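You operate a simulated robot arm through the tools that you are given. There is no shell and no other tool.

You run a simulated robot arm. Do the job below in one go: nothing can be reset, and whatever is moved stays where it is left.

JOB
Crank-mix the yellow tin, then tip it into the black pail.
Fine: water-based practice paint; the tin stands in the mixer; crank while its lid is on; leave the empty tin and its lid on the low stand; lid on the pail.
Where things are to end (x, y in the base frame): yellow tin within 0.06 m of [0.64, 0.29].

It is judged by the outcome, as a careful person would: the job done as asked, and still so three seconds after it is handed in. It fails if anything else is knocked over, pushed out of place, dropped, spilled or broken. Lids that push on must go on centred and level and be pressed home; caps that screw on are set level and turned clockwise until they are tight.

ROBOT AND FRAMES
A 6-joint arm with a two-finger parallel gripper, fixed in place. Base frame: the origin is at the foot of the arm, x ahead of it, y to its left, z up. Readings come in m, rad, newtons and seconds.
With the tool pointing down near the work surface it reaches from about 0.3 to 0.7 m from the base axis. Its first joint turns from -2.897 to 2.897 rad. Payload 4.1 kg.
The TCP is the grasp point between the finger pads, 0.023 m short of the fingertips. In the tool frame z runs along the fingers and y along their closing line. The gripper opens to 0.094 m. The fingers are 0.038 m wide and 0.01 m thick; the gripper's body (0.054 by 0.096 m) begins 0.039 m behind the TCP.
Orientation is that of the tool frame in the base frame, as a unit quaternion [x, y, z, w]. With the fingers straight down and closing along the base's y, the tool's x points along the base's -x, its y along +y and its z along -z.

CONTROLS
- The arm moves only by the tool drive_tool. Its argument "motion" is a list of rows, each a list of 7 numbers: the shift along the tool's x, y, z in m, then the turn, a rotation vector about the tool's x, y, z in rad, then the gripper command, from -1 (shut) to 1 (fully open), values between in proportion. In form: [[x, y, z, rx, ry, rz, hand], ...]. A call has 1 to 20 rows; each row shifts and turns the commanded pose from where the row before left it, along the tool's axes as they then stand. Rows are played at 5 a second. More than 0.05 m and 0.15 rad between two rows, or a gripper value outside its range, and nothing of the call is played. Where a pose cannot be reached the arm comes as near as it can. A force on the tool above 40 N (or 10 N above the force at the start of the call, whichever is more), or a blocked arm, ends the call early, and 0.2 s more pass. Each finger travels about 0.045 m/s and halts on what it meets, pressing with about 26 N; the grip force reading is that of the motor and also rises with nothing between the fingers. The clock runs only during rows and for 0.2 s after the last one: add rows that do not move to give the fingers time. It gives the time, the measured TCP pose, the force on the tool (base axes), the opening and the grip force at its end, in the units of the frame above (readings bear some noise), with the torque about the TCP (base axes, N m) and any sound that the robot's microphone picked up, and new pictures: "show" is both (left out), scene, wrist or none.
- Cameras (640 x 400 px; columns grow to the right, rows downward): "scene" is fixed at [0.0529, 0.5024, 1.2424]; the picture's right is [-0.58, -0.81, 0.00], its down [-0.73, 0.52, -0.44] and it looks along [0.36, -0.26, -0.90] (base axes); focal length 214 px, centre (320, 200). "wrist" rides on the gripper at [0.086, 0.016, -0.074] in the tool frame; the picture's right is [-0.18, 0.98, 0.00], its down [-0.58, -0.11, -0.81] and it looks along [-0.79, -0.15, 0.59] (tool axes); focal length 243 px, centre (320, 200). There is no depth. A picture from a camera that has moved, and an enlarged one, comes with that camera's place and axes in the base frame and with its lens. The place of the scene camera against the robot may be out by one fixed shift of up to 0.012 m in any direction.
- slide_trunk(by): slides the trunk up (or, below 0, down) by that many m; the arm rides with it, the base frame stays. It gives what a move gives, with no picture.
- inspect(camera, box): a new picture of the part [left, top, right, bottom] of that camera's present view, enlarged. It takes no simulated time.
- sign_off(): hands the job in; it is judged then, once.

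Places have to be worked out from the pictures, the camera data and where the tool is seen. Open the gripper and draw the arm clear of the work before you hand the job in, unless the task says otherwise.

The tools are called as name(argument=value, ...) on one line, values as JSON. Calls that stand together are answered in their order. drive_tool: Moves the arm, as the interface text tells. Its arguments: {"type":"object","properties":{"motion":{"type":"array","items":{"type":"array","items":{"type":"number"}}},"show":{"type":"string","enum":["both","scene","wrist","none"]}},"required":["motion"]} The other tools are called the same way: slide_trunk (by) slides the trunk up or down; inspect (camera, box) takes an enlarged picture of a part of a camera's view; sign_off () hands the job in.

At the start:

```text
time: 0.0
tool_pos: [0.4352, 0.1364, 0.8839]
tool_rot: [0.0, 1.0, -0.001, 0.0]
ft_force: [0.6, 0.5, -0.3]
ft_torque: [-0.02, 0.03, 0.0]
width: 0.0941
grip_force: 0.0
trunk travel left (down, up): [-0.275, 0.315]
```

scene: 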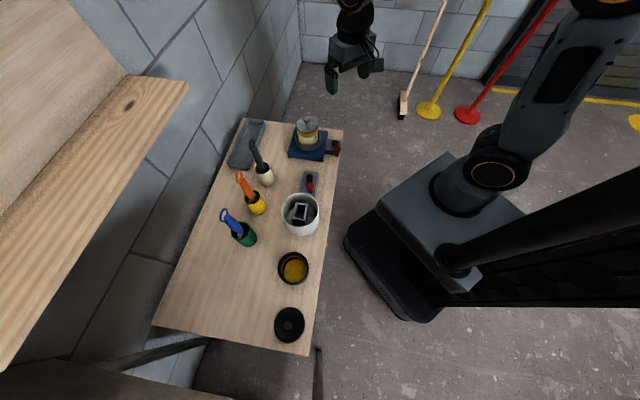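
wrist: 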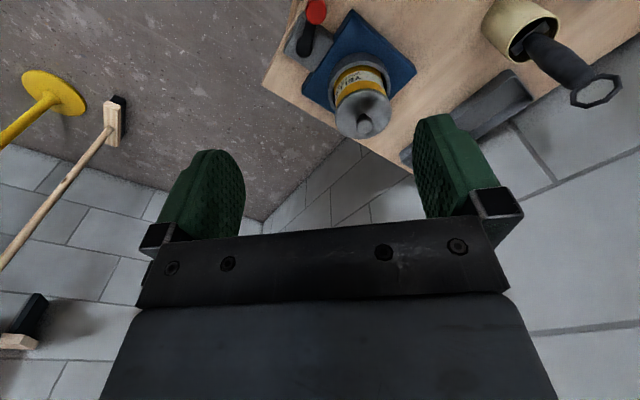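

I'll begin by looking more closely at the work table and at what's on it.

inspect(camera="scene", box=[220, 100, 360, 190])

inspect(camera="scene", box=[200, 160, 360, 260])

inspect(camera="scene", box=[220, 240, 360, 350])

inspect(camera="wrist", box=[240, 0, 480, 150])

```text
4.44 times, centred on (290, 145) of scene
camera zoom: at [0.0529, 0.5024, 1.2424], right [-0.58, -0.81, 0.0], down [-0.73, 0.52, -0.44], along [0.36, -0.26, -0.9], focal length 953 px, centre (453, 444)
```

zoom: 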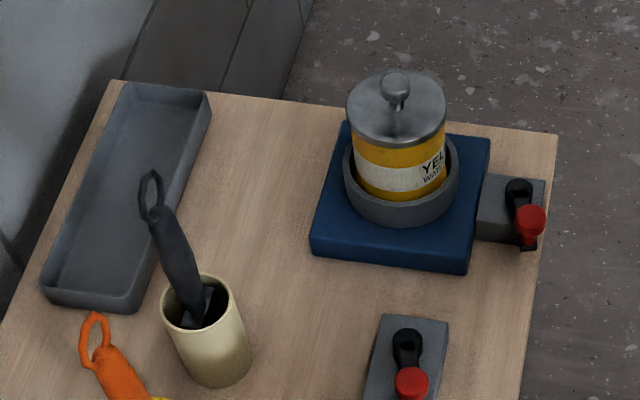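

```text
4.00 times, centred on (280, 210) of scene
camera zoom: at [0.0529, 0.5024, 1.2424], right [-0.58, -0.81, 0.0], down [-0.73, 0.52, -0.44], along [0.36, -0.26, -0.9], focal length 858 px, centre (480, 160)
```

zoom: 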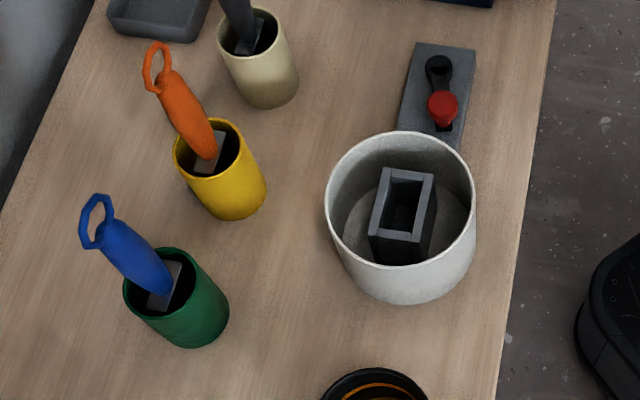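

```text
3.64 times, centred on (290, 295) of scene
camera zoom: at [0.0529, 0.5024, 1.2424], right [-0.58, -0.81, 0.0], down [-0.73, 0.52, -0.44], along [0.36, -0.26, -0.9], focal length 780 px, centre (429, -146)
```

zoom: 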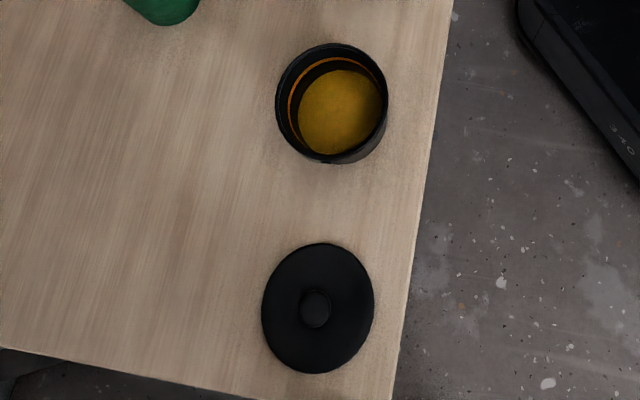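

```text
2.67 times, centred on (360, 75) of wrist
camera zoom: at [0.3484, 0.1536, 0.9589], right [0.18, 0.98, 0.0], down [0.58, -0.11, 0.81], along [0.79, -0.15, -0.59], focal length 647 px, centre (213, 533)
```

zoom: 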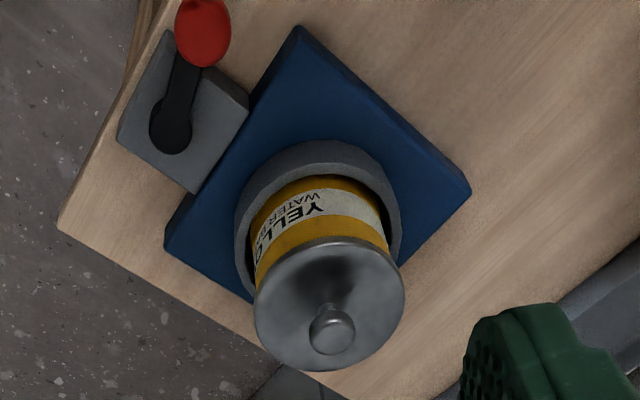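

The table top looks to be at about z≈0.47. The yellow tin, with its lid on, sits in the blue mixer near (0.585, 0.177), and the mixer's crank is near (0.51, 0.10). I'll tilt the wrist so its camera looks straight down and gives me a more exact view.

drive_tool(motion=[[0, 0, 0, 0, 0.15, 0, 1], [0, 0, 0, 0, 0.15, 0, 1], [0, 0, 0, 0, 0.15, 0, 1], [0, 0, 0, 0, 0.15, 0, 1], [0, 0, 0, 0, 0, 0, 1], [0, 0, 0, 0, 0, 0, 1]], show="wrist")

```text
time: 1.4
tool_pos: [0.4346, 0.1365, 0.8842]
tool_rot: [0.001, 0.955, 0.0, -0.296]
ft_force: [-0.6, -0.2, -0.2]
ft_torque: [0.02, 0.0, -0.01]
width: 0.0937
grip_force: 0.0
trunk travel left (down, up): [-0.275, 0.315]
camera wrist: at [0.4053, 0.1533, 0.9946], right [0.15, 0.98, -0.1], down [0.94, -0.11, 0.34], along [0.32, -0.15, -0.94], focal length 243 px, centre (320, 200)
```

wrist: 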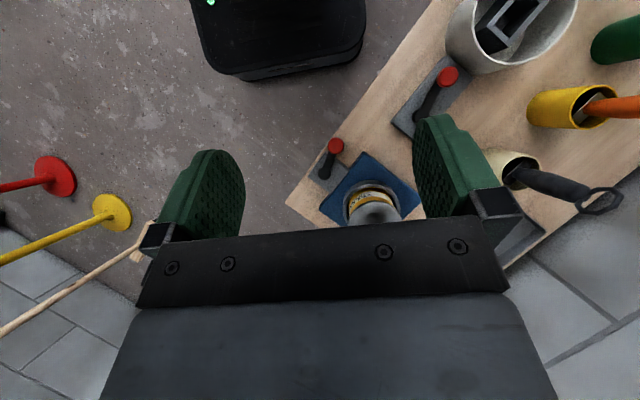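

The fingers block part of this view. I'll bring the tilt nearly level again and move back and down, so the mixer and crank sit in the clear upper part of the wrist picture.

drive_tool(motion=[[0, 0, 0, 0, -0.15, 0, 1], [0, 0, 0, 0, -0.15, 0, 1], [0, 0, 0, 0, -0.15, 0, 1], [0.0206, -0.0055, 0.0314, 0, 0, 0, 1], [0.0206, -0.0055, 0.0314, 0, 0, 0, 1], [0.0206, -0.0055, 0.0314, 0, 0, 0, 1], [0, 0, 0, 0, 0, 0, 1], [0, 0, 0, 0, 0, 0, 1]], show="wrist")

inspect(camera="wrist", box=[200, 0, 440, 150])

```text
time: 3.2
tool_pos: [0.3589, 0.1207, 0.8013]
tool_rot: [0.001, 0.997, 0.0, -0.075]
ft_force: [-0.4, -0.4, 0.7]
ft_torque: [-0.03, 0.01, -0.01]
width: 0.0939
grip_force: 0.1
trunk travel left (down, up): [-0.275, 0.315]
camera wrist: at [0.2838, 0.1374, 0.8884], right [0.18, 0.98, -0.03], down [0.7, -0.11, 0.71], along [0.7, -0.15, -0.7], focal length 243 px, centre (320, 200)
```

wrist: 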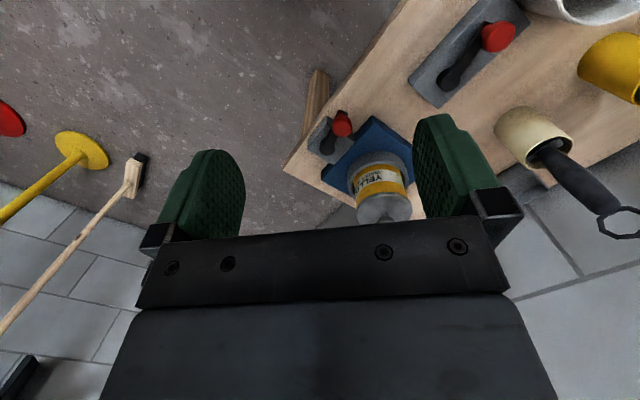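

```text
2.67 times, centred on (320, 75) of wrist
camera zoom: at [0.2838, 0.1374, 0.8884], right [0.18, 0.98, -0.03], down [0.7, -0.11, 0.71], along [0.7, -0.15, -0.7], focal length 647 px, centre (320, 533)
```

zoom: 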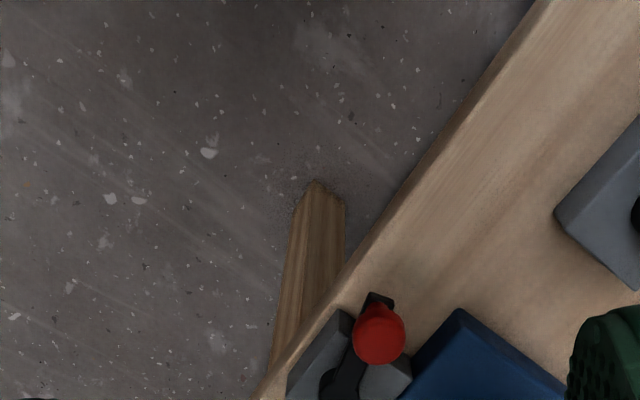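

The crank and mixer sit too low in the frame here. I'll move forward and slightly down so both come into clear view.

drive_tool(motion=[[-0.0368, 0, 0.00735, 0, 0, 0, 1], [-0.0368, 0, 0.00735, 0, 0, 0, 1], [-0.0368, 0, 0.00735, 0, 0, 0, 1], [-0.0368, 0, 0.00735, 0, 0, 0, 1], [0, 0, 0, 0, 0, 0, 1], [0, 0, 0, 0, 0, 0, 1]], show="both")

inspect(camera="wrist", box=[200, 0, 440, 150])

```text
time: 4.6
tool_pos: [0.5017, 0.1211, 0.7498]
tool_rot: [-0.001, 0.997, 0.0, -0.075]
ft_force: [0.1, 0.4, 0.6]
ft_torque: [-0.01, 0.01, -0.02]
width: 0.094
grip_force: 0.1
trunk travel left (down, up): [-0.275, 0.315]
camera wrist: at [0.4267, 0.1376, 0.8371], right [0.18, 0.98, -0.03], down [0.7, -0.11, 0.71], along [0.7, -0.15, -0.7], focal length 243 px, centre (320, 200)
```

scene: 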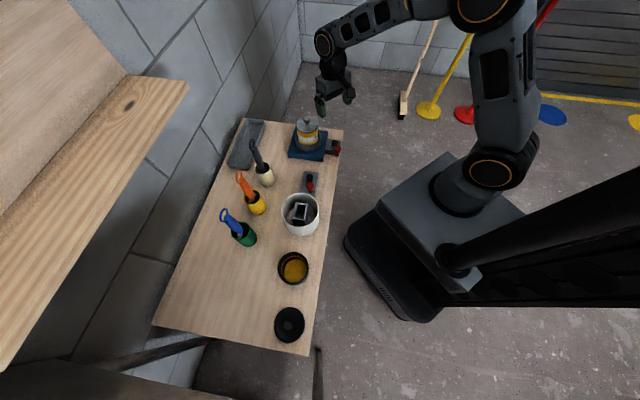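
wrist: 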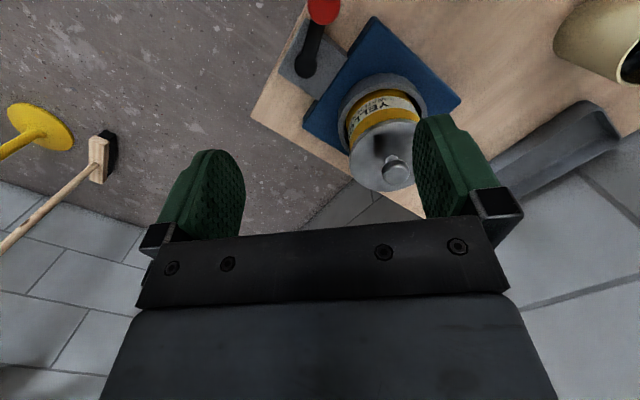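

```text
2.67 times, centred on (320, 75) of wrist
camera zoom: at [0.4267, 0.1376, 0.8371], right [0.18, 0.98, -0.03], down [0.7, -0.11, 0.71], along [0.7, -0.15, -0.7], focal length 647 px, centre (320, 533)
```

zoom: 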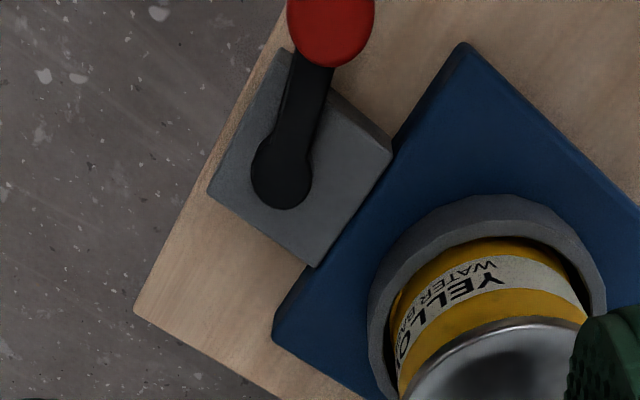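

The crank pivot works out at about (0.511, 0.096, 0.53) and its red knob at about (0.462, 0.127, 0.546). The tin axis is near (0.59, 0.18). I'll zoom in on the crank's shape and on the other crank.

inspect(camera="scene", box=[316, 132, 348, 162])

inspect(camera="scene", box=[296, 166, 328, 196])

inspect(camera="wrist", box=[270, 0, 370, 100])

inspect(camera="scene", box=[284, 110, 336, 164])

```text
13.33 times, centred on (332, 147) of scene
camera zoom: at [0.0529, 0.5024, 1.2424], right [-0.58, -0.81, 0.0], down [-0.73, 0.52, -0.44], along [0.36, -0.26, -0.9], focal length 2860 px, centre (160, 907)
```

zoom: 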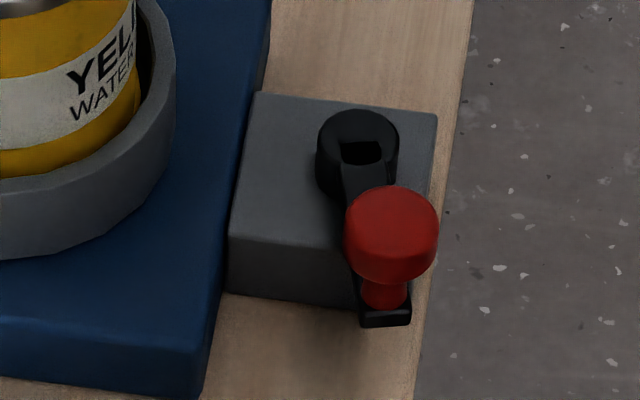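

```text
13.33 times, centred on (312, 181) of scene
camera zoom: at [0.0529, 0.5024, 1.2424], right [-0.58, -0.81, 0.0], down [-0.73, 0.52, -0.44], along [0.36, -0.26, -0.9], focal length 2860 px, centre (427, 453)
```

zoom: 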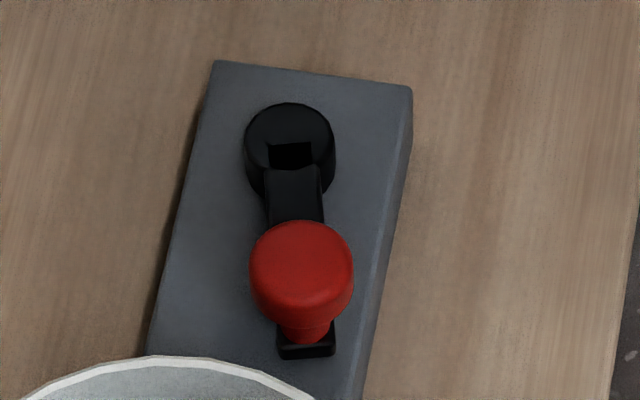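

```text
4.00 times, centred on (320, 50) of wrist
camera zoom: at [0.4267, 0.1376, 0.8371], right [0.18, 0.98, -0.03], down [0.7, -0.11, 0.71], along [0.7, -0.15, -0.7], focal length 970 px, centre (320, 800)
```

zoom: 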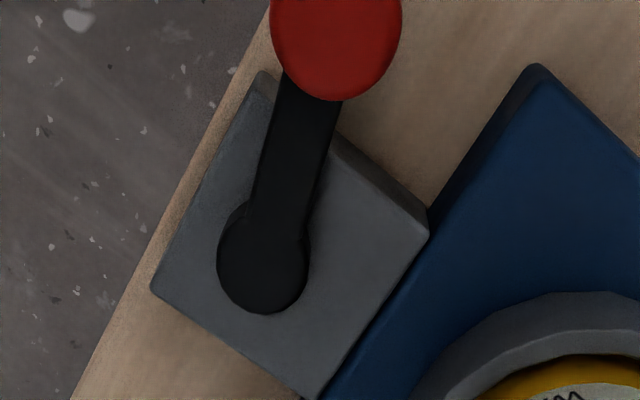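

```text
7.41 times, centred on (310, 137) of scene
camera zoom: at [0.0529, 0.5024, 1.2424], right [-0.58, -0.81, 0.0], down [-0.73, 0.52, -0.44], along [0.36, -0.26, -0.9], focal length 1589 px, centre (394, 667)
```

zoom: 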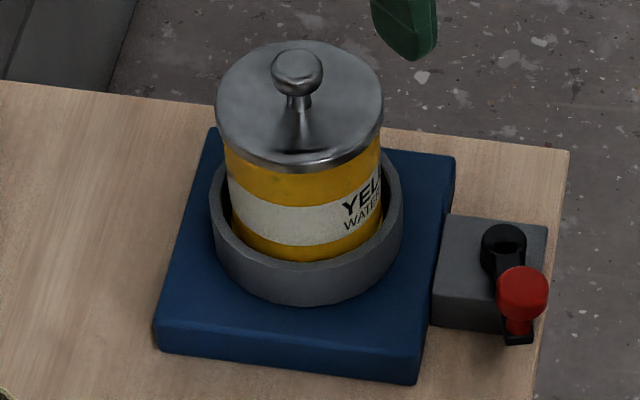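

The crank knob is a wide red cap on a thinner post. I'll yaw the tool about 43° so the fingers face the tin the way I'd hold the knob, and look along that line for more exact positions.

drive_tool(motion=[[0, 0, 0, 0, -0.15, 0, 1], [0.0333, -0.0233, 0, 0, 0, 0, 1], [0.0333, -0.0233, 0, 0, 0, 0, 1], [0.0333, -0.0233, 0, 0, 0, 0, 1], [0, 0, 0, 0, 0, -0.15, 1], [0, 0, 0, 0, 0, -0.15, 1], [0, 0, 0, 0, 0, -0.15, 1], [0, 0, 0, 0, 0, -0.15, 1], [0, 0, 0, 0, 0, -0.15, 1], [0, 0, 0, 0, 0, 0, 1], [0, 0, 0, 0, 0, 0, 1]], show="both")

inspect(camera="wrist", box=[230, 40, 430, 165])

```text
time: 7.0
tool_pos: [0.4017, 0.0497, 0.7476]
tool_rot: [-0.366, 0.931, 0.0, 0.0]
ft_force: [-0.3, 0.5, -0.1]
ft_torque: [-0.01, -0.02, 0.01]
width: 0.094
grip_force: 0.0
trunk travel left (down, up): [-0.275, 0.315]
camera wrist: at [0.326, 0.0042, 0.8238], right [-0.54, 0.84, 0.0], down [0.5, 0.32, 0.81], along [0.68, 0.43, -0.59], focal length 243 px, centre (320, 200)
```

scene: 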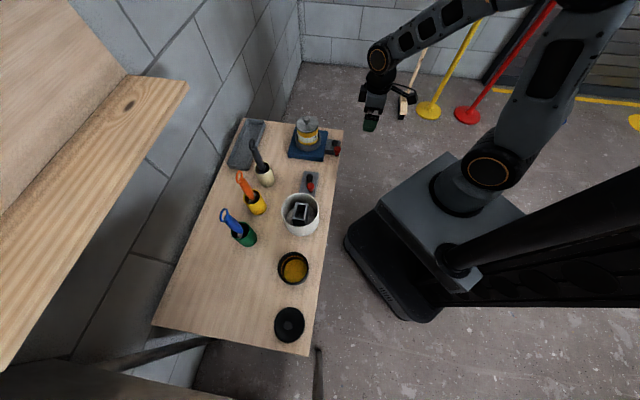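
wrist: 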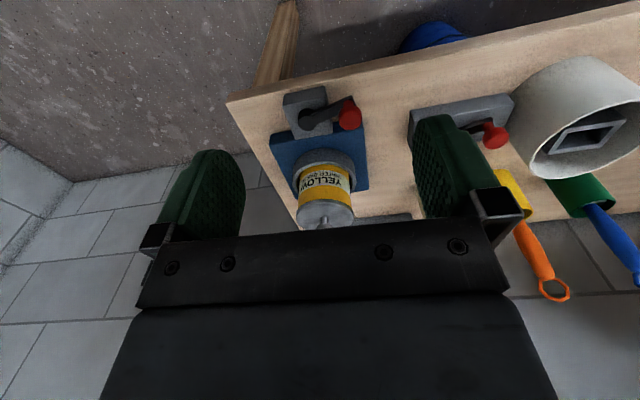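

```text
3.20 times, centred on (330, 102) of wrist
camera zoom: at [0.326, 0.0042, 0.8238], right [-0.54, 0.84, 0.0], down [0.5, 0.32, 0.81], along [0.68, 0.43, -0.59], focal length 776 px, centre (288, 512)
```

zoom: 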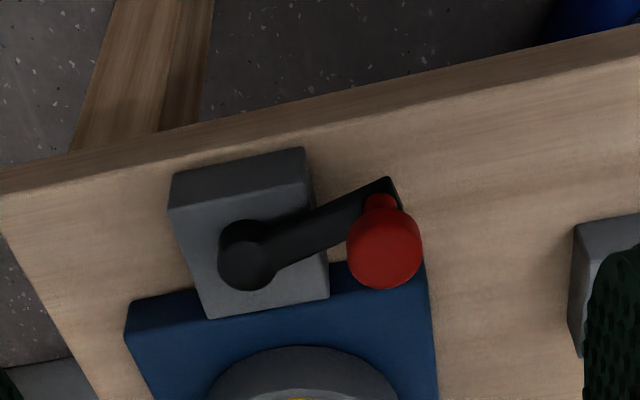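

Triangulating from these views puts the table top at z≈0.50, the crank boss top at about 0.544, the knob cap centre at about (0.456, 0.128, 0.575), and the tin lid near z≈0.62. To see how much room there is between the knob's circle and the tin, I'll take a near top-down view.

drive_tool(motion=[[-0.0333, -0.0047, -0.0166, 0, 0, 0, 1], [-0.0333, -0.0047, -0.0166, 0, 0, 0, 1], [-0.0333, -0.0047, -0.0166, 0, 0, 0, 1], [-0.0333, -0.0047, -0.0166, 0, 0, 0, 1], [-0.0333, -0.0047, -0.0166, 0, 0, 0, 1], [0, 0, 0, 0, 0.15, 0, 1], [0, 0, 0, 0, 0.15, 0, 1], [0, 0, 0, 0, 0.05, 0, 1], [0, 0, 0, 0, 0, 0, 1], [0, 0, 0, 0, 0, 0, 1]], show="wrist")

inspect(camera="wrist", box=[220, 0, 460, 150])

```text
time: 9.2
tool_pos: [0.5402, 0.1466, 0.832]
tool_rot: [-0.36, 0.916, -0.064, -0.163]
ft_force: [-0.3, -0.1, -0.1]
ft_torque: [0.03, -0.01, 0.01]
width: 0.094
grip_force: 0.0
trunk travel left (down, up): [-0.275, 0.315]
camera wrist: at [0.4881, 0.1214, 0.9325], right [-0.54, 0.84, -0.06], down [0.68, 0.48, 0.56], along [0.5, 0.26, -0.83], focal length 243 px, centre (320, 200)
```

wrist: 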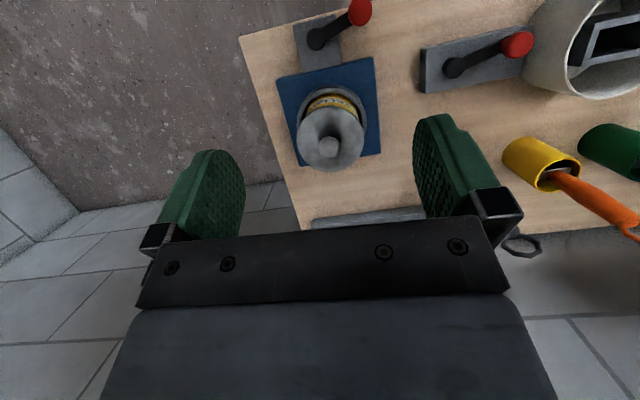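

```text
2.67 times, centred on (340, 75) of wrist
camera zoom: at [0.4881, 0.1214, 0.9325], right [-0.54, 0.84, -0.06], down [0.68, 0.48, 0.56], along [0.5, 0.26, -0.83], focal length 647 px, centre (267, 533)
```

zoom: 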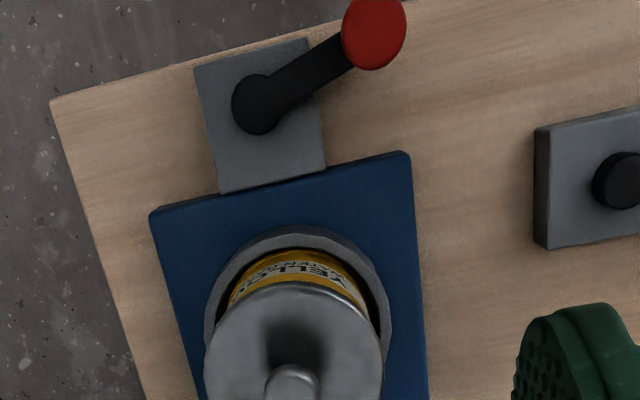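

From the top-down view, the pivot is at about (0.508, 0.0985), the crank radius is about 0.06, and the tin and mixer centre is at about (0.587, 0.178). The knob passes very close to the tin. I'll grip the cap off-centre near the fingers' front edge, with a slight backward lean, so the gripper clears the lid. First I'll move above the knob and check.

drive_tool(motion=[[0, 0, 0, 0, -0.117, 0, 1], [0, 0, 0, 0, -0.117, 0, 1], [0, 0, 0, 0, -0.117, 0, 1], [0, 0, 0, 0, 0, -0.036, 1], [0, 0, 0, 0, -0.1, 0, 1], [0, 0, 0, 0, -0.1, 0, 1], [0.0276, 0.0116, 0.0281, 0, 0, 0, 1], [0.0276, 0.0116, 0.0281, 0, 0, 0, 0.6], [0.0276, 0.0116, 0.0281, 0, 0, 0, 0.3], [0.0276, 0.0116, 0.0281, 0, 0, 0, 0.2], [0, 0, 0, 0, 0, 0, 0.2], [0, 0, 0, 0, 0, 0, 0.2]], show="both")

inspect(camera="wrist", box=[220, 40, 460, 190])

inspect(camera="scene", box=[290, 70, 410, 165])

```text
time: 11.8
tool_pos: [0.4478, 0.1205, 0.6974]
tool_rot: [-0.381, 0.919, 0.038, 0.093]
ft_force: [0.5, 0.8, 0.7]
ft_torque: [-0.01, 0.03, -0.04]
width: 0.0567
grip_force: 0.0
trunk travel left (down, up): [-0.275, 0.315]
camera wrist: at [0.3638, 0.0619, 0.7541], right [-0.57, 0.82, 0.04], down [0.37, 0.21, 0.91], along [0.74, 0.53, -0.42], focal length 243 px, centre (320, 200)
```

scene: 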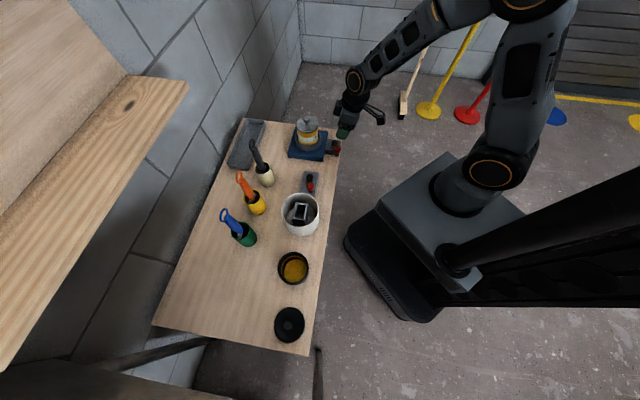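
wrist: 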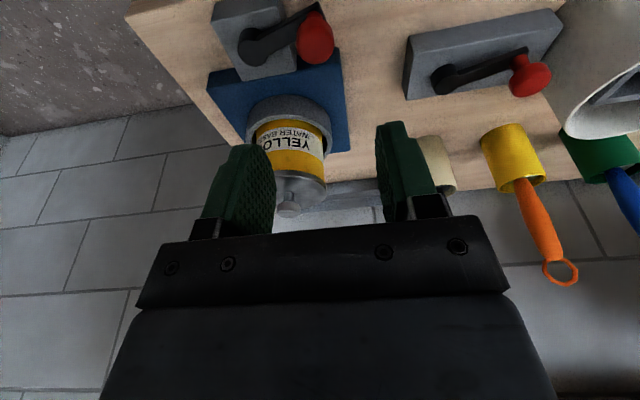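

```text
2.67 times, centred on (340, 115) of wrist
camera zoom: at [0.3638, 0.0619, 0.7541], right [-0.57, 0.82, 0.04], down [0.37, 0.21, 0.91], along [0.74, 0.53, -0.42], focal length 647 px, centre (267, 427)
```

zoom: 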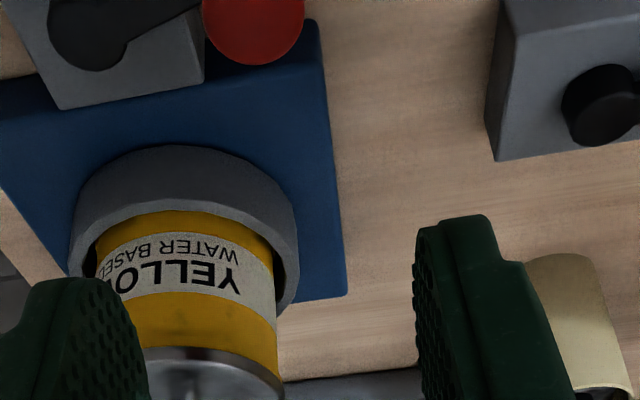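

```text
4.21 times, centred on (350, 118) of scene
camera zoom: at [0.0529, 0.5024, 1.2424], right [-0.58, -0.81, 0.0], down [-0.73, 0.52, -0.44], along [0.36, -0.26, -0.9], focal length 903 px, centre (194, 547)
```

zoom: 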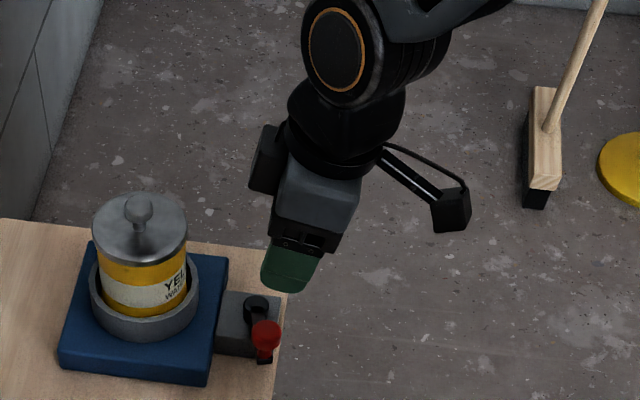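

The fingers are half open and the knob checks out at about (0.455, 0.1275). I'll go down to just above the cap and look again.

drive_tool(motion=[[0.00576, 0, 0.0284, 0, 0, 0, 0.2], [0.00576, 0, 0.0284, 0, 0, 0, 0.2], [0.00576, 0, 0.0284, 0, 0, 0, 0.2], [0, 0, 0, 0, 0, 0, 0.2], [0, 0, 0, 0, 0, 0, 0.2]], show="both")

inspect(camera="wrist", box=[220, 80, 460, 230])

inspect(camera="scene", box=[290, 100, 370, 165])

```text
time: 13.0
tool_pos: [0.4448, 0.1206, 0.6117]
tool_rot: [-0.381, 0.919, 0.039, 0.093]
ft_force: [0.4, 0.1, -0.2]
ft_torque: [0.02, 0.0, -0.04]
width: 0.0566
grip_force: 0.2
trunk travel left (down, up): [-0.275, 0.315]
camera wrist: at [0.3631, 0.062, 0.6676], right [-0.57, 0.82, 0.04], down [0.37, 0.21, 0.91], along [0.74, 0.53, -0.42], focal length 243 px, centre (320, 200)
```

scene: 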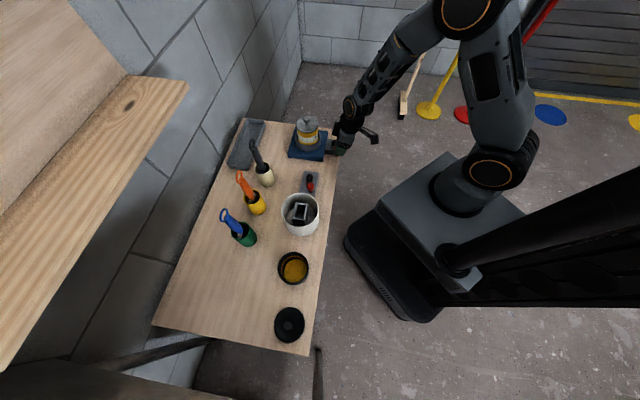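
wrist: 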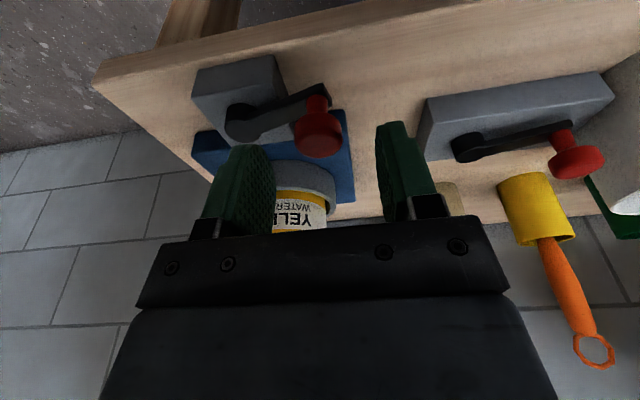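

```text
2.67 times, centred on (340, 155) of wrist
camera zoom: at [0.3631, 0.062, 0.6676], right [-0.57, 0.82, 0.04], down [0.37, 0.21, 0.91], along [0.74, 0.53, -0.42], focal length 647 px, centre (267, 320)
```

zoom: 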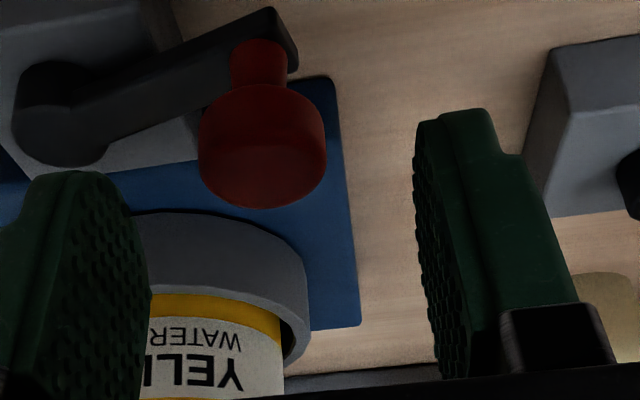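

```text
6.15 times, centred on (330, 132) of scene
camera zoom: at [0.0529, 0.5024, 1.2424], right [-0.58, -0.81, 0.0], down [-0.73, 0.52, -0.44], along [0.36, -0.26, -0.9], focal length 1320 px, centre (258, 615)
```

zoom: 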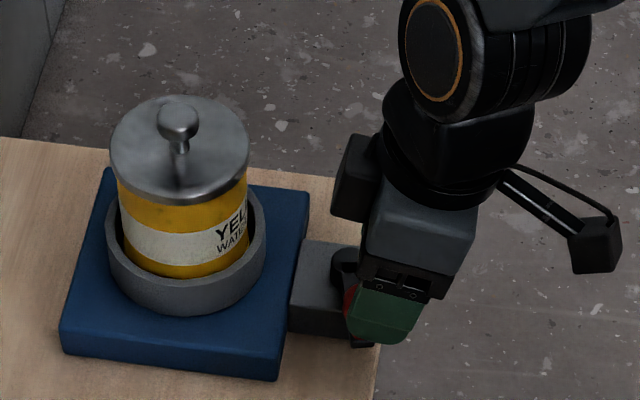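

The cap is centred between the fingers to within about 1 mm. I'll finish the descent so the cap sits near the front edge of the pads, then close on it.

drive_tool(motion=[[0.0035, -0.0004, 0.0094, 0, 0, 0, 0.2], [0.0035, -0.0004, 0.0094, 0, 0, 0, 0.2], [0.0035, -0.0004, 0.0094, 0, 0, 0, 0.2], [0, 0, 0, 0, 0, 0, 0.2], [0, 0, 0, 0, 0, 0, -1], [0, 0, 0, 0, 0, 0, -1], [0, 0, 0, 0, 0, 0, -1], [0, 0, 0, 0, 0, 0, -1], [0, 0, 0, 0, 0, 0, -1]], show="both")

inspect(camera="wrist", box=[220, 80, 460, 230])

inspect(camera="scene", box=[290, 100, 370, 165])

```text
time: 15.0
tool_pos: [0.4431, 0.1159, 0.5814]
tool_rot: [-0.381, 0.919, 0.039, 0.093]
ft_force: [-2.7, 1.5, -2.1]
ft_torque: [-0.03, 0.03, 0.05]
width: 0.0271
grip_force: 45.0
trunk travel left (down, up): [-0.275, 0.315]
camera wrist: at [0.3608, 0.0569, 0.6381], right [-0.57, 0.82, 0.04], down [0.37, 0.21, 0.91], along [0.74, 0.53, -0.42], focal length 243 px, centre (320, 200)
```

scene: 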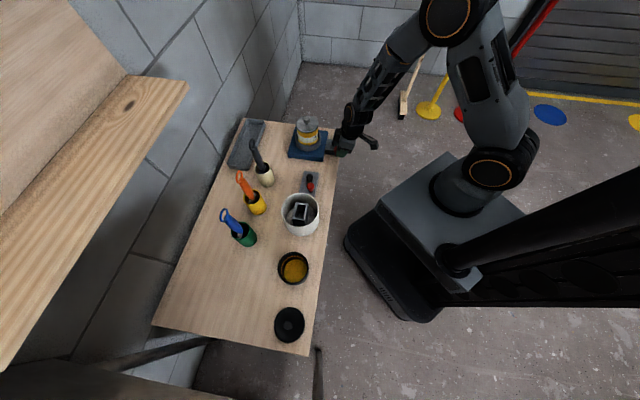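
wrist: 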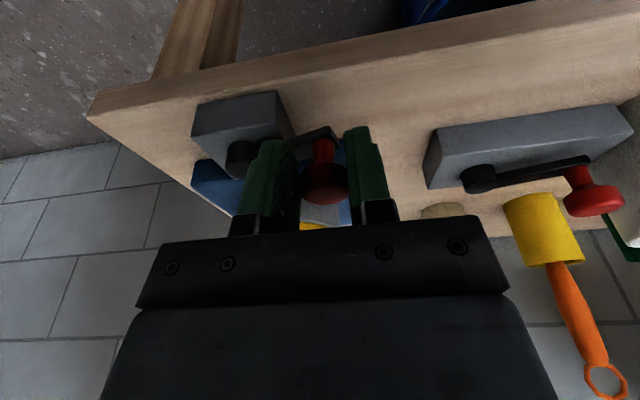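

```text
2.67 times, centred on (340, 155) of wrist
camera zoom: at [0.3608, 0.0569, 0.6381], right [-0.57, 0.82, 0.04], down [0.37, 0.21, 0.91], along [0.74, 0.53, -0.42], focal length 647 px, centre (267, 320)
```

zoom: 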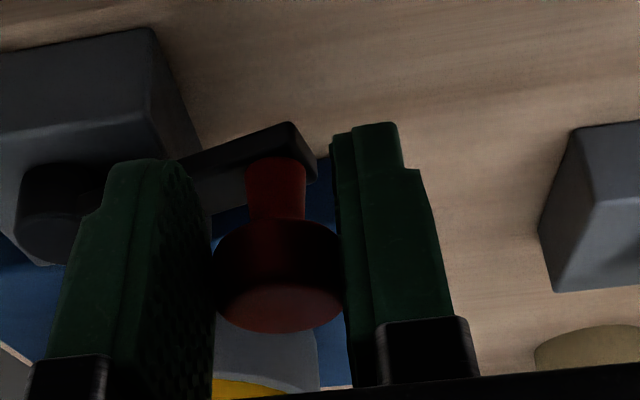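

```text
6.15 times, centred on (330, 132) of scene
camera zoom: at [0.0529, 0.5024, 1.2424], right [-0.58, -0.81, 0.0], down [-0.73, 0.52, -0.44], along [0.36, -0.26, -0.9], focal length 1320 px, centre (258, 615)
```

zoom: 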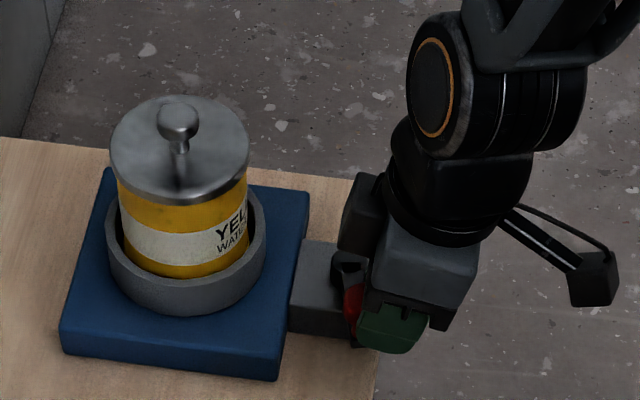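

The grip is on the cap (width 0.027). I'll start cranking slowly, moving away from the tin, and watch the forces.

drive_tool(motion=[[0.00935, -0.00429, -0.0019, 0, 0, 0, -1], [0.00848, -0.00588, -0.00172, 0, 0, 0, -1], [0.00735, -0.00729, -0.00149, 0, 0, 0, -1], [0.006, -0.00848, -0.00122, 0, 0, 0, -1], [0.00446, -0.00941, -0.0009, 0, 0, 0, -1], [0, 0, 0, 0, 0, 0, -1]], show="both")

inspect(camera="wrist", box=[220, 80, 460, 230])

inspect(camera="scene", box=[290, 100, 370, 165])

```text
time: 16.4
tool_pos: [0.4412, 0.0623, 0.5812]
tool_rot: [-0.379, 0.92, 0.039, 0.091]
ft_force: [-23.1, -12.0, -17.5]
ft_torque: [-0.59, 0.4, 0.05]
width: 0.0271
grip_force: 45.1
trunk travel left (down, up): [-0.275, 0.315]
camera wrist: at [0.3579, 0.0042, 0.6392], right [-0.56, 0.82, 0.04], down [0.37, 0.21, 0.9], along [0.74, 0.53, -0.42], focal length 243 px, centre (320, 200)
```

scene: 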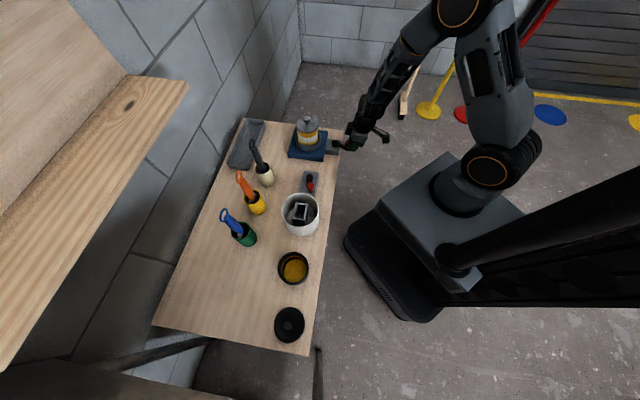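
wrist: 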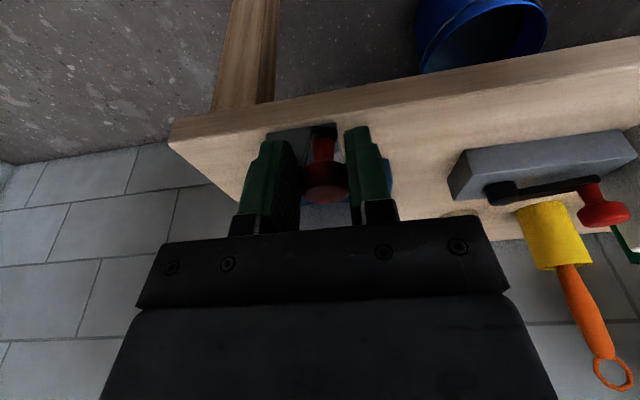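

```text
2.67 times, centred on (340, 155) of wrist
camera zoom: at [0.3579, 0.0042, 0.6392], right [-0.56, 0.82, 0.04], down [0.37, 0.21, 0.9], along [0.74, 0.53, -0.42], focal length 647 px, centre (267, 320)
```

zoom: 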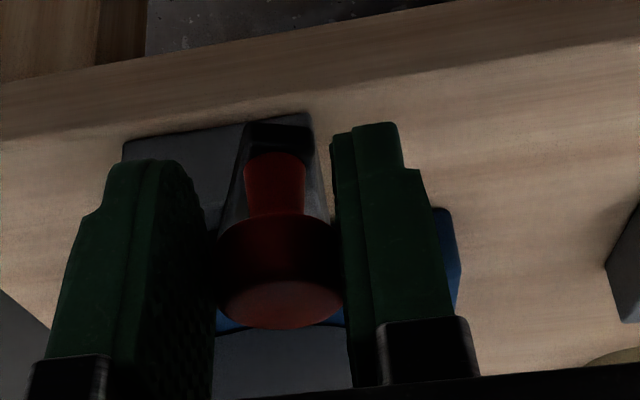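

```text
6.15 times, centred on (330, 132) of scene
camera zoom: at [0.0529, 0.5024, 1.2424], right [-0.58, -0.81, 0.0], down [-0.73, 0.52, -0.44], along [0.36, -0.26, -0.9], focal length 1320 px, centre (258, 615)
```

zoom: 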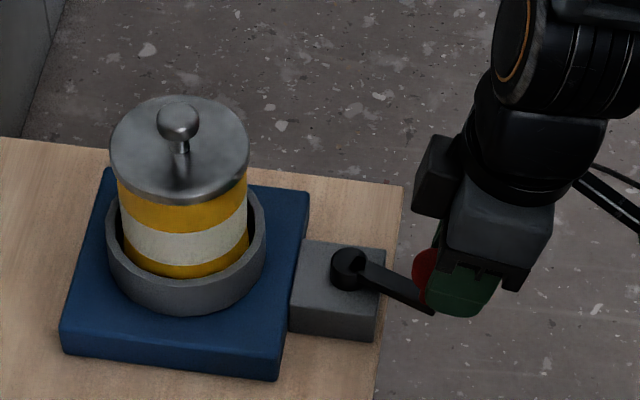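

The tin's label turned with the crank, so this crank does drive the mixer. The force points radially outward, so I'll enlarge the circle slightly (centre 0.507, 0.0975, radius 0.062) and continue.

drive_tool(motion=[[0.00556, -0.01122, -0.00113, 0, 0, 0, -1], [0.00107, -0.01075, -0.00022, 0, 0, 0, -1], [-0.00077, -0.01078, 0.00016, 0, 0, 0, -1], [-0.0026, -0.01048, 0.00053, 0, 0, 0, -1], [0, 0, 0, 0, 0, 0, -1]], show="none")

```text
time: 17.6
tool_pos: [0.4737, 0.0298, 0.5856]
tool_rot: [-0.379, 0.92, 0.037, 0.097]
ft_force: [2.0, 5.5, 13.3]
ft_torque: [0.05, 0.13, 0.04]
width: 0.027
grip_force: 44.8
trunk travel left (down, up): [-0.275, 0.315]
```

The radial force is small now. I'll continue around the outer side.

drive_tool(motion=[[-0.00477, -0.00962, 0.00097, 0, 0, 0, -1], [-0.0059, -0.00886, 0.0012, 0, 0, 0, -1], [-0.00733, -0.00769, 0.00149, 0, 0, 0, -1], [-0.00852, -0.00627, 0.00173, 0, 0, 0, -1], [-0.00946, -0.00466, 0.00192, 0, 0, 0, -1], [0, 0, 0, 0, 0, 0, -1]], show="both")

inspect(camera="wrist", box=[220, 80, 460, 230])

inspect(camera="scene", box=[290, 100, 370, 165])

```text
time: 19.0
tool_pos: [0.5235, 0.031, 0.5824]
tool_rot: [-0.381, 0.919, 0.039, 0.091]
ft_force: [-12.3, 9.9, -7.4]
ft_torque: [0.18, 0.04, 0.65]
width: 0.0271
grip_force: 45.1
trunk travel left (down, up): [-0.275, 0.315]
camera wrist: at [0.4403, -0.0273, 0.6386], right [-0.57, 0.82, 0.04], down [0.37, 0.21, 0.91], along [0.74, 0.53, -0.42], focal length 243 px, centre (320, 200)
```

scene: 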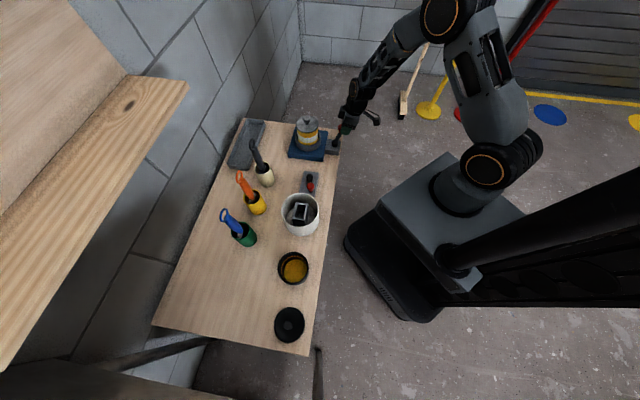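
wrist: 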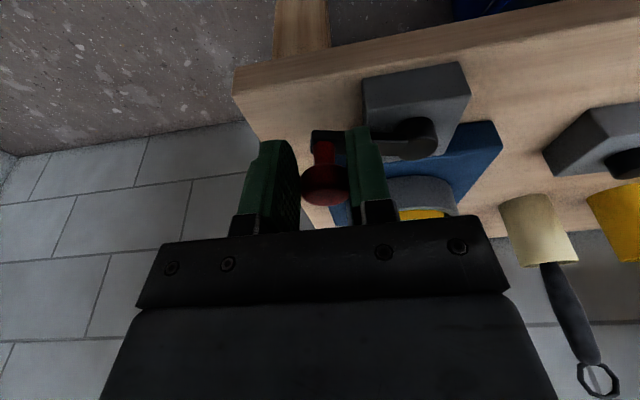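

```text
2.67 times, centred on (340, 155) of wrist
camera zoom: at [0.4403, -0.0273, 0.6386], right [-0.57, 0.82, 0.04], down [0.37, 0.21, 0.91], along [0.74, 0.53, -0.42], focal length 647 px, centre (267, 320)
```

zoom: 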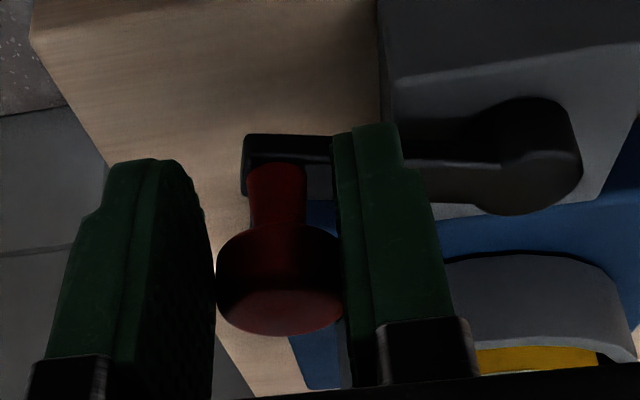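

```text
6.15 times, centred on (330, 132) of scene
camera zoom: at [0.0529, 0.5024, 1.2424], right [-0.58, -0.81, 0.0], down [-0.73, 0.52, -0.44], along [0.36, -0.26, -0.9], focal length 1320 px, centre (258, 615)
```

zoom: 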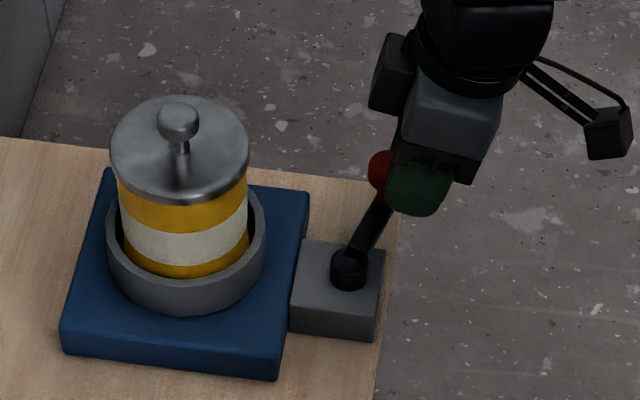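

The crank is at about 295°. A refit of the circle from the force readings gives centre (0.506, 0.0967) and radius 0.0602. I'll continue another 50° toward the tin side and check.

drive_tool(motion=[[-0.00909, -0.0015, 0.00184, 0, 0, 0, -1], [-0.01023, -0.00106, 0.00207, 0, 0, 0, -1], [-0.01026, 0.00077, 0.00208, 0, 0, 0, -1], [-0.00997, 0.00257, 0.00202, 0, 0, 0, -1], [-0.00938, 0.0043, 0.0019, 0, 0, 0, -1], [0, 0, 0, 0, 0, 0, -1]], show="both")

inspect(camera="wrist", box=[220, 80, 460, 230])

inspect(camera="scene", box=[290, 100, 370, 165])

```text
time: 19.4
tool_pos: [0.5252, 0.0323, 0.582]
tool_rot: [-0.38, 0.92, 0.043, 0.085]
ft_force: [-15.2, -12.3, 17.2]
ft_torque: [-0.14, 0.41, -0.06]
width: 0.0271
grip_force: 44.8
trunk travel left (down, up): [-0.275, 0.315]
stopped in row 2: the force on the tool passed its limit at 44 N (the readings are from after the stop); the commanded pose is now the measured one
camera wrist: at [0.443, -0.026, 0.6399], right [-0.57, 0.82, 0.05], down [0.38, 0.21, 0.9], along [0.73, 0.53, -0.43], focal length 243 px, centre (320, 200)
```

scene: 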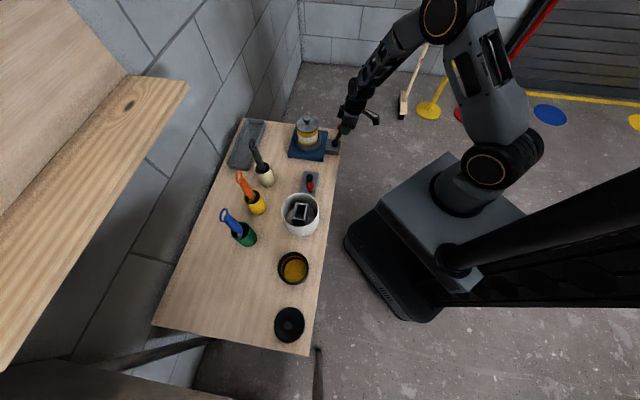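
wrist: 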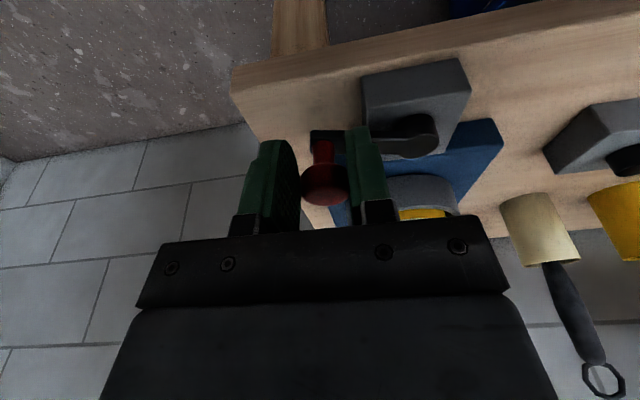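

```text
2.67 times, centred on (340, 155) of wrist
camera zoom: at [0.443, -0.026, 0.6399], right [-0.57, 0.82, 0.05], down [0.38, 0.21, 0.9], along [0.73, 0.53, -0.43], focal length 647 px, centre (267, 320)
```

zoom: 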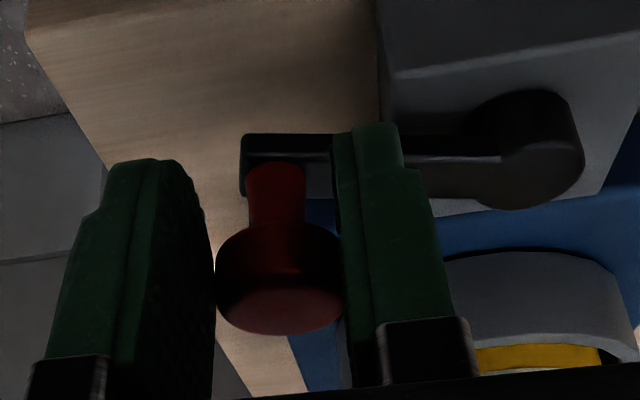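

```text
6.15 times, centred on (330, 132) of scene
camera zoom: at [0.0529, 0.5024, 1.2424], right [-0.58, -0.81, 0.0], down [-0.73, 0.52, -0.44], along [0.36, -0.26, -0.9], focal length 1320 px, centre (258, 615)
```

zoom: 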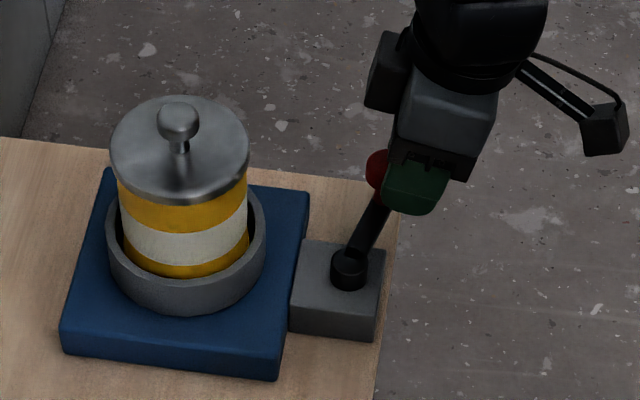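

The motion was stopped by a resisting force along the forward direction, with an upward push. The fingertip may be catching on the crank arm. I'll look closer before doing anything else.

inspect(camera="wrist", box=[295, 110, 395, 210])

inspect(camera="scene", box=[325, 110, 355, 145])

```text
4.00 times, centred on (345, 160) of wrist
camera zoom: at [0.443, -0.026, 0.6399], right [-0.57, 0.82, 0.05], down [0.38, 0.21, 0.9], along [0.73, 0.53, -0.43], focal length 970 px, centre (220, 360)
```

zoom: 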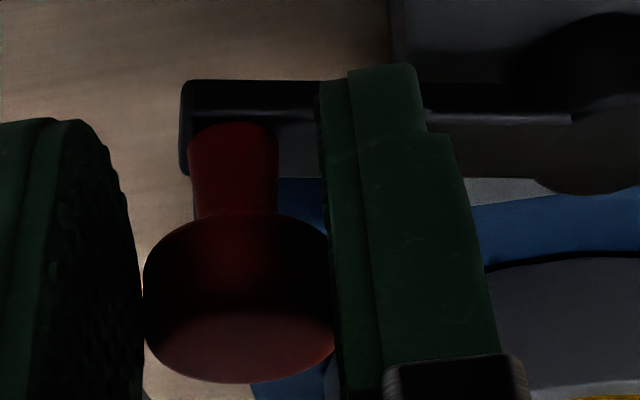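

```text
11.43 times, centred on (340, 128) of scene
camera zoom: at [0.0529, 0.5024, 1.2424], right [-0.58, -0.81, 0.0], down [-0.73, 0.52, -0.44], along [0.36, -0.26, -0.9], focal length 2451 px, centre (91, 1029)
```

zoom: 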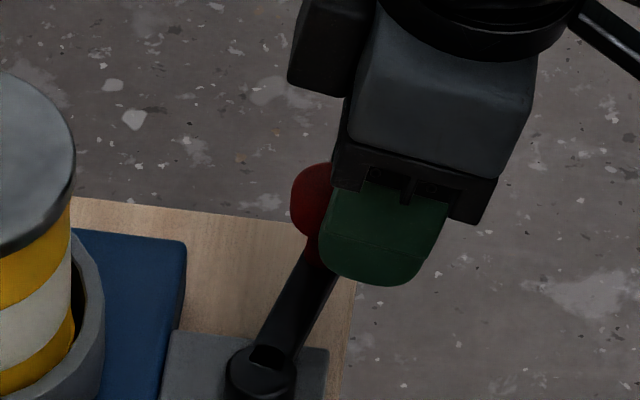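

The fingertips look clear of the crank arm. Before assuming a hard stop, I'll retry with small tangential steps and read the force.

drive_tool(motion=[[-0.00507, -0.00105, 0.00103, 0, 0, 0, -1], [0, 0, 0, 0, 0, 0, -1]], show="none")

```text
time: 20.1
tool_pos: [0.529, 0.0344, 0.5789]
tool_rot: [-0.381, 0.92, 0.041, 0.084]
ft_force: [-23.4, -29.1, 5.5]
ft_torque: [-0.3, 0.28, -0.15]
width: 0.0272
grip_force: 45.6
trunk travel left (down, up): [-0.275, 0.315]
```

The forward resistance is strong (about 37 N) with hardly any motion. I'll look at the scene again to find what is blocking.

inspect(camera="wrist", box=[250, 60, 450, 210])

inspect(camera="scene", box=[285, 95, 365, 165])

```text
2.67 times, centred on (350, 135) of wrist
camera zoom: at [0.447, -0.0224, 0.638], right [-0.57, 0.82, 0.05], down [0.38, 0.21, 0.9], along [0.73, 0.53, -0.43], focal length 647 px, centre (240, 373)
```

zoom: 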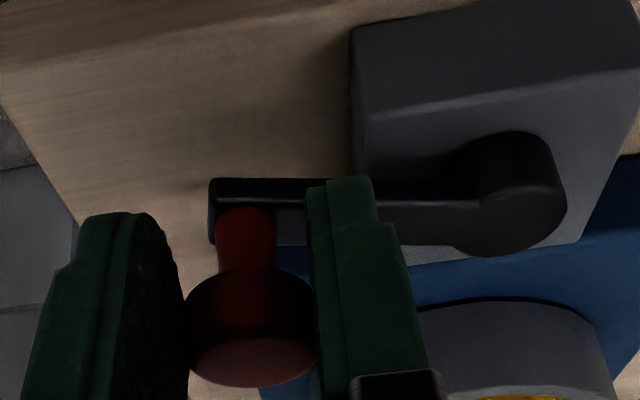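

```text
5.71 times, centred on (325, 130) of scene
camera zoom: at [0.0529, 0.5024, 1.2424], right [-0.58, -0.81, 0.0], down [-0.73, 0.52, -0.44], along [0.36, -0.26, -0.9], focal length 1226 px, centre (291, 600)
```

zoom: 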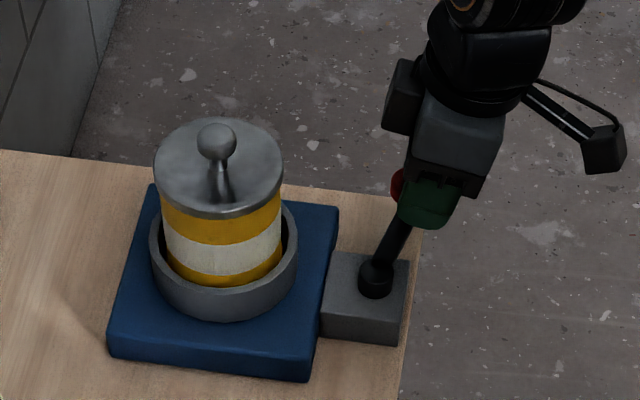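

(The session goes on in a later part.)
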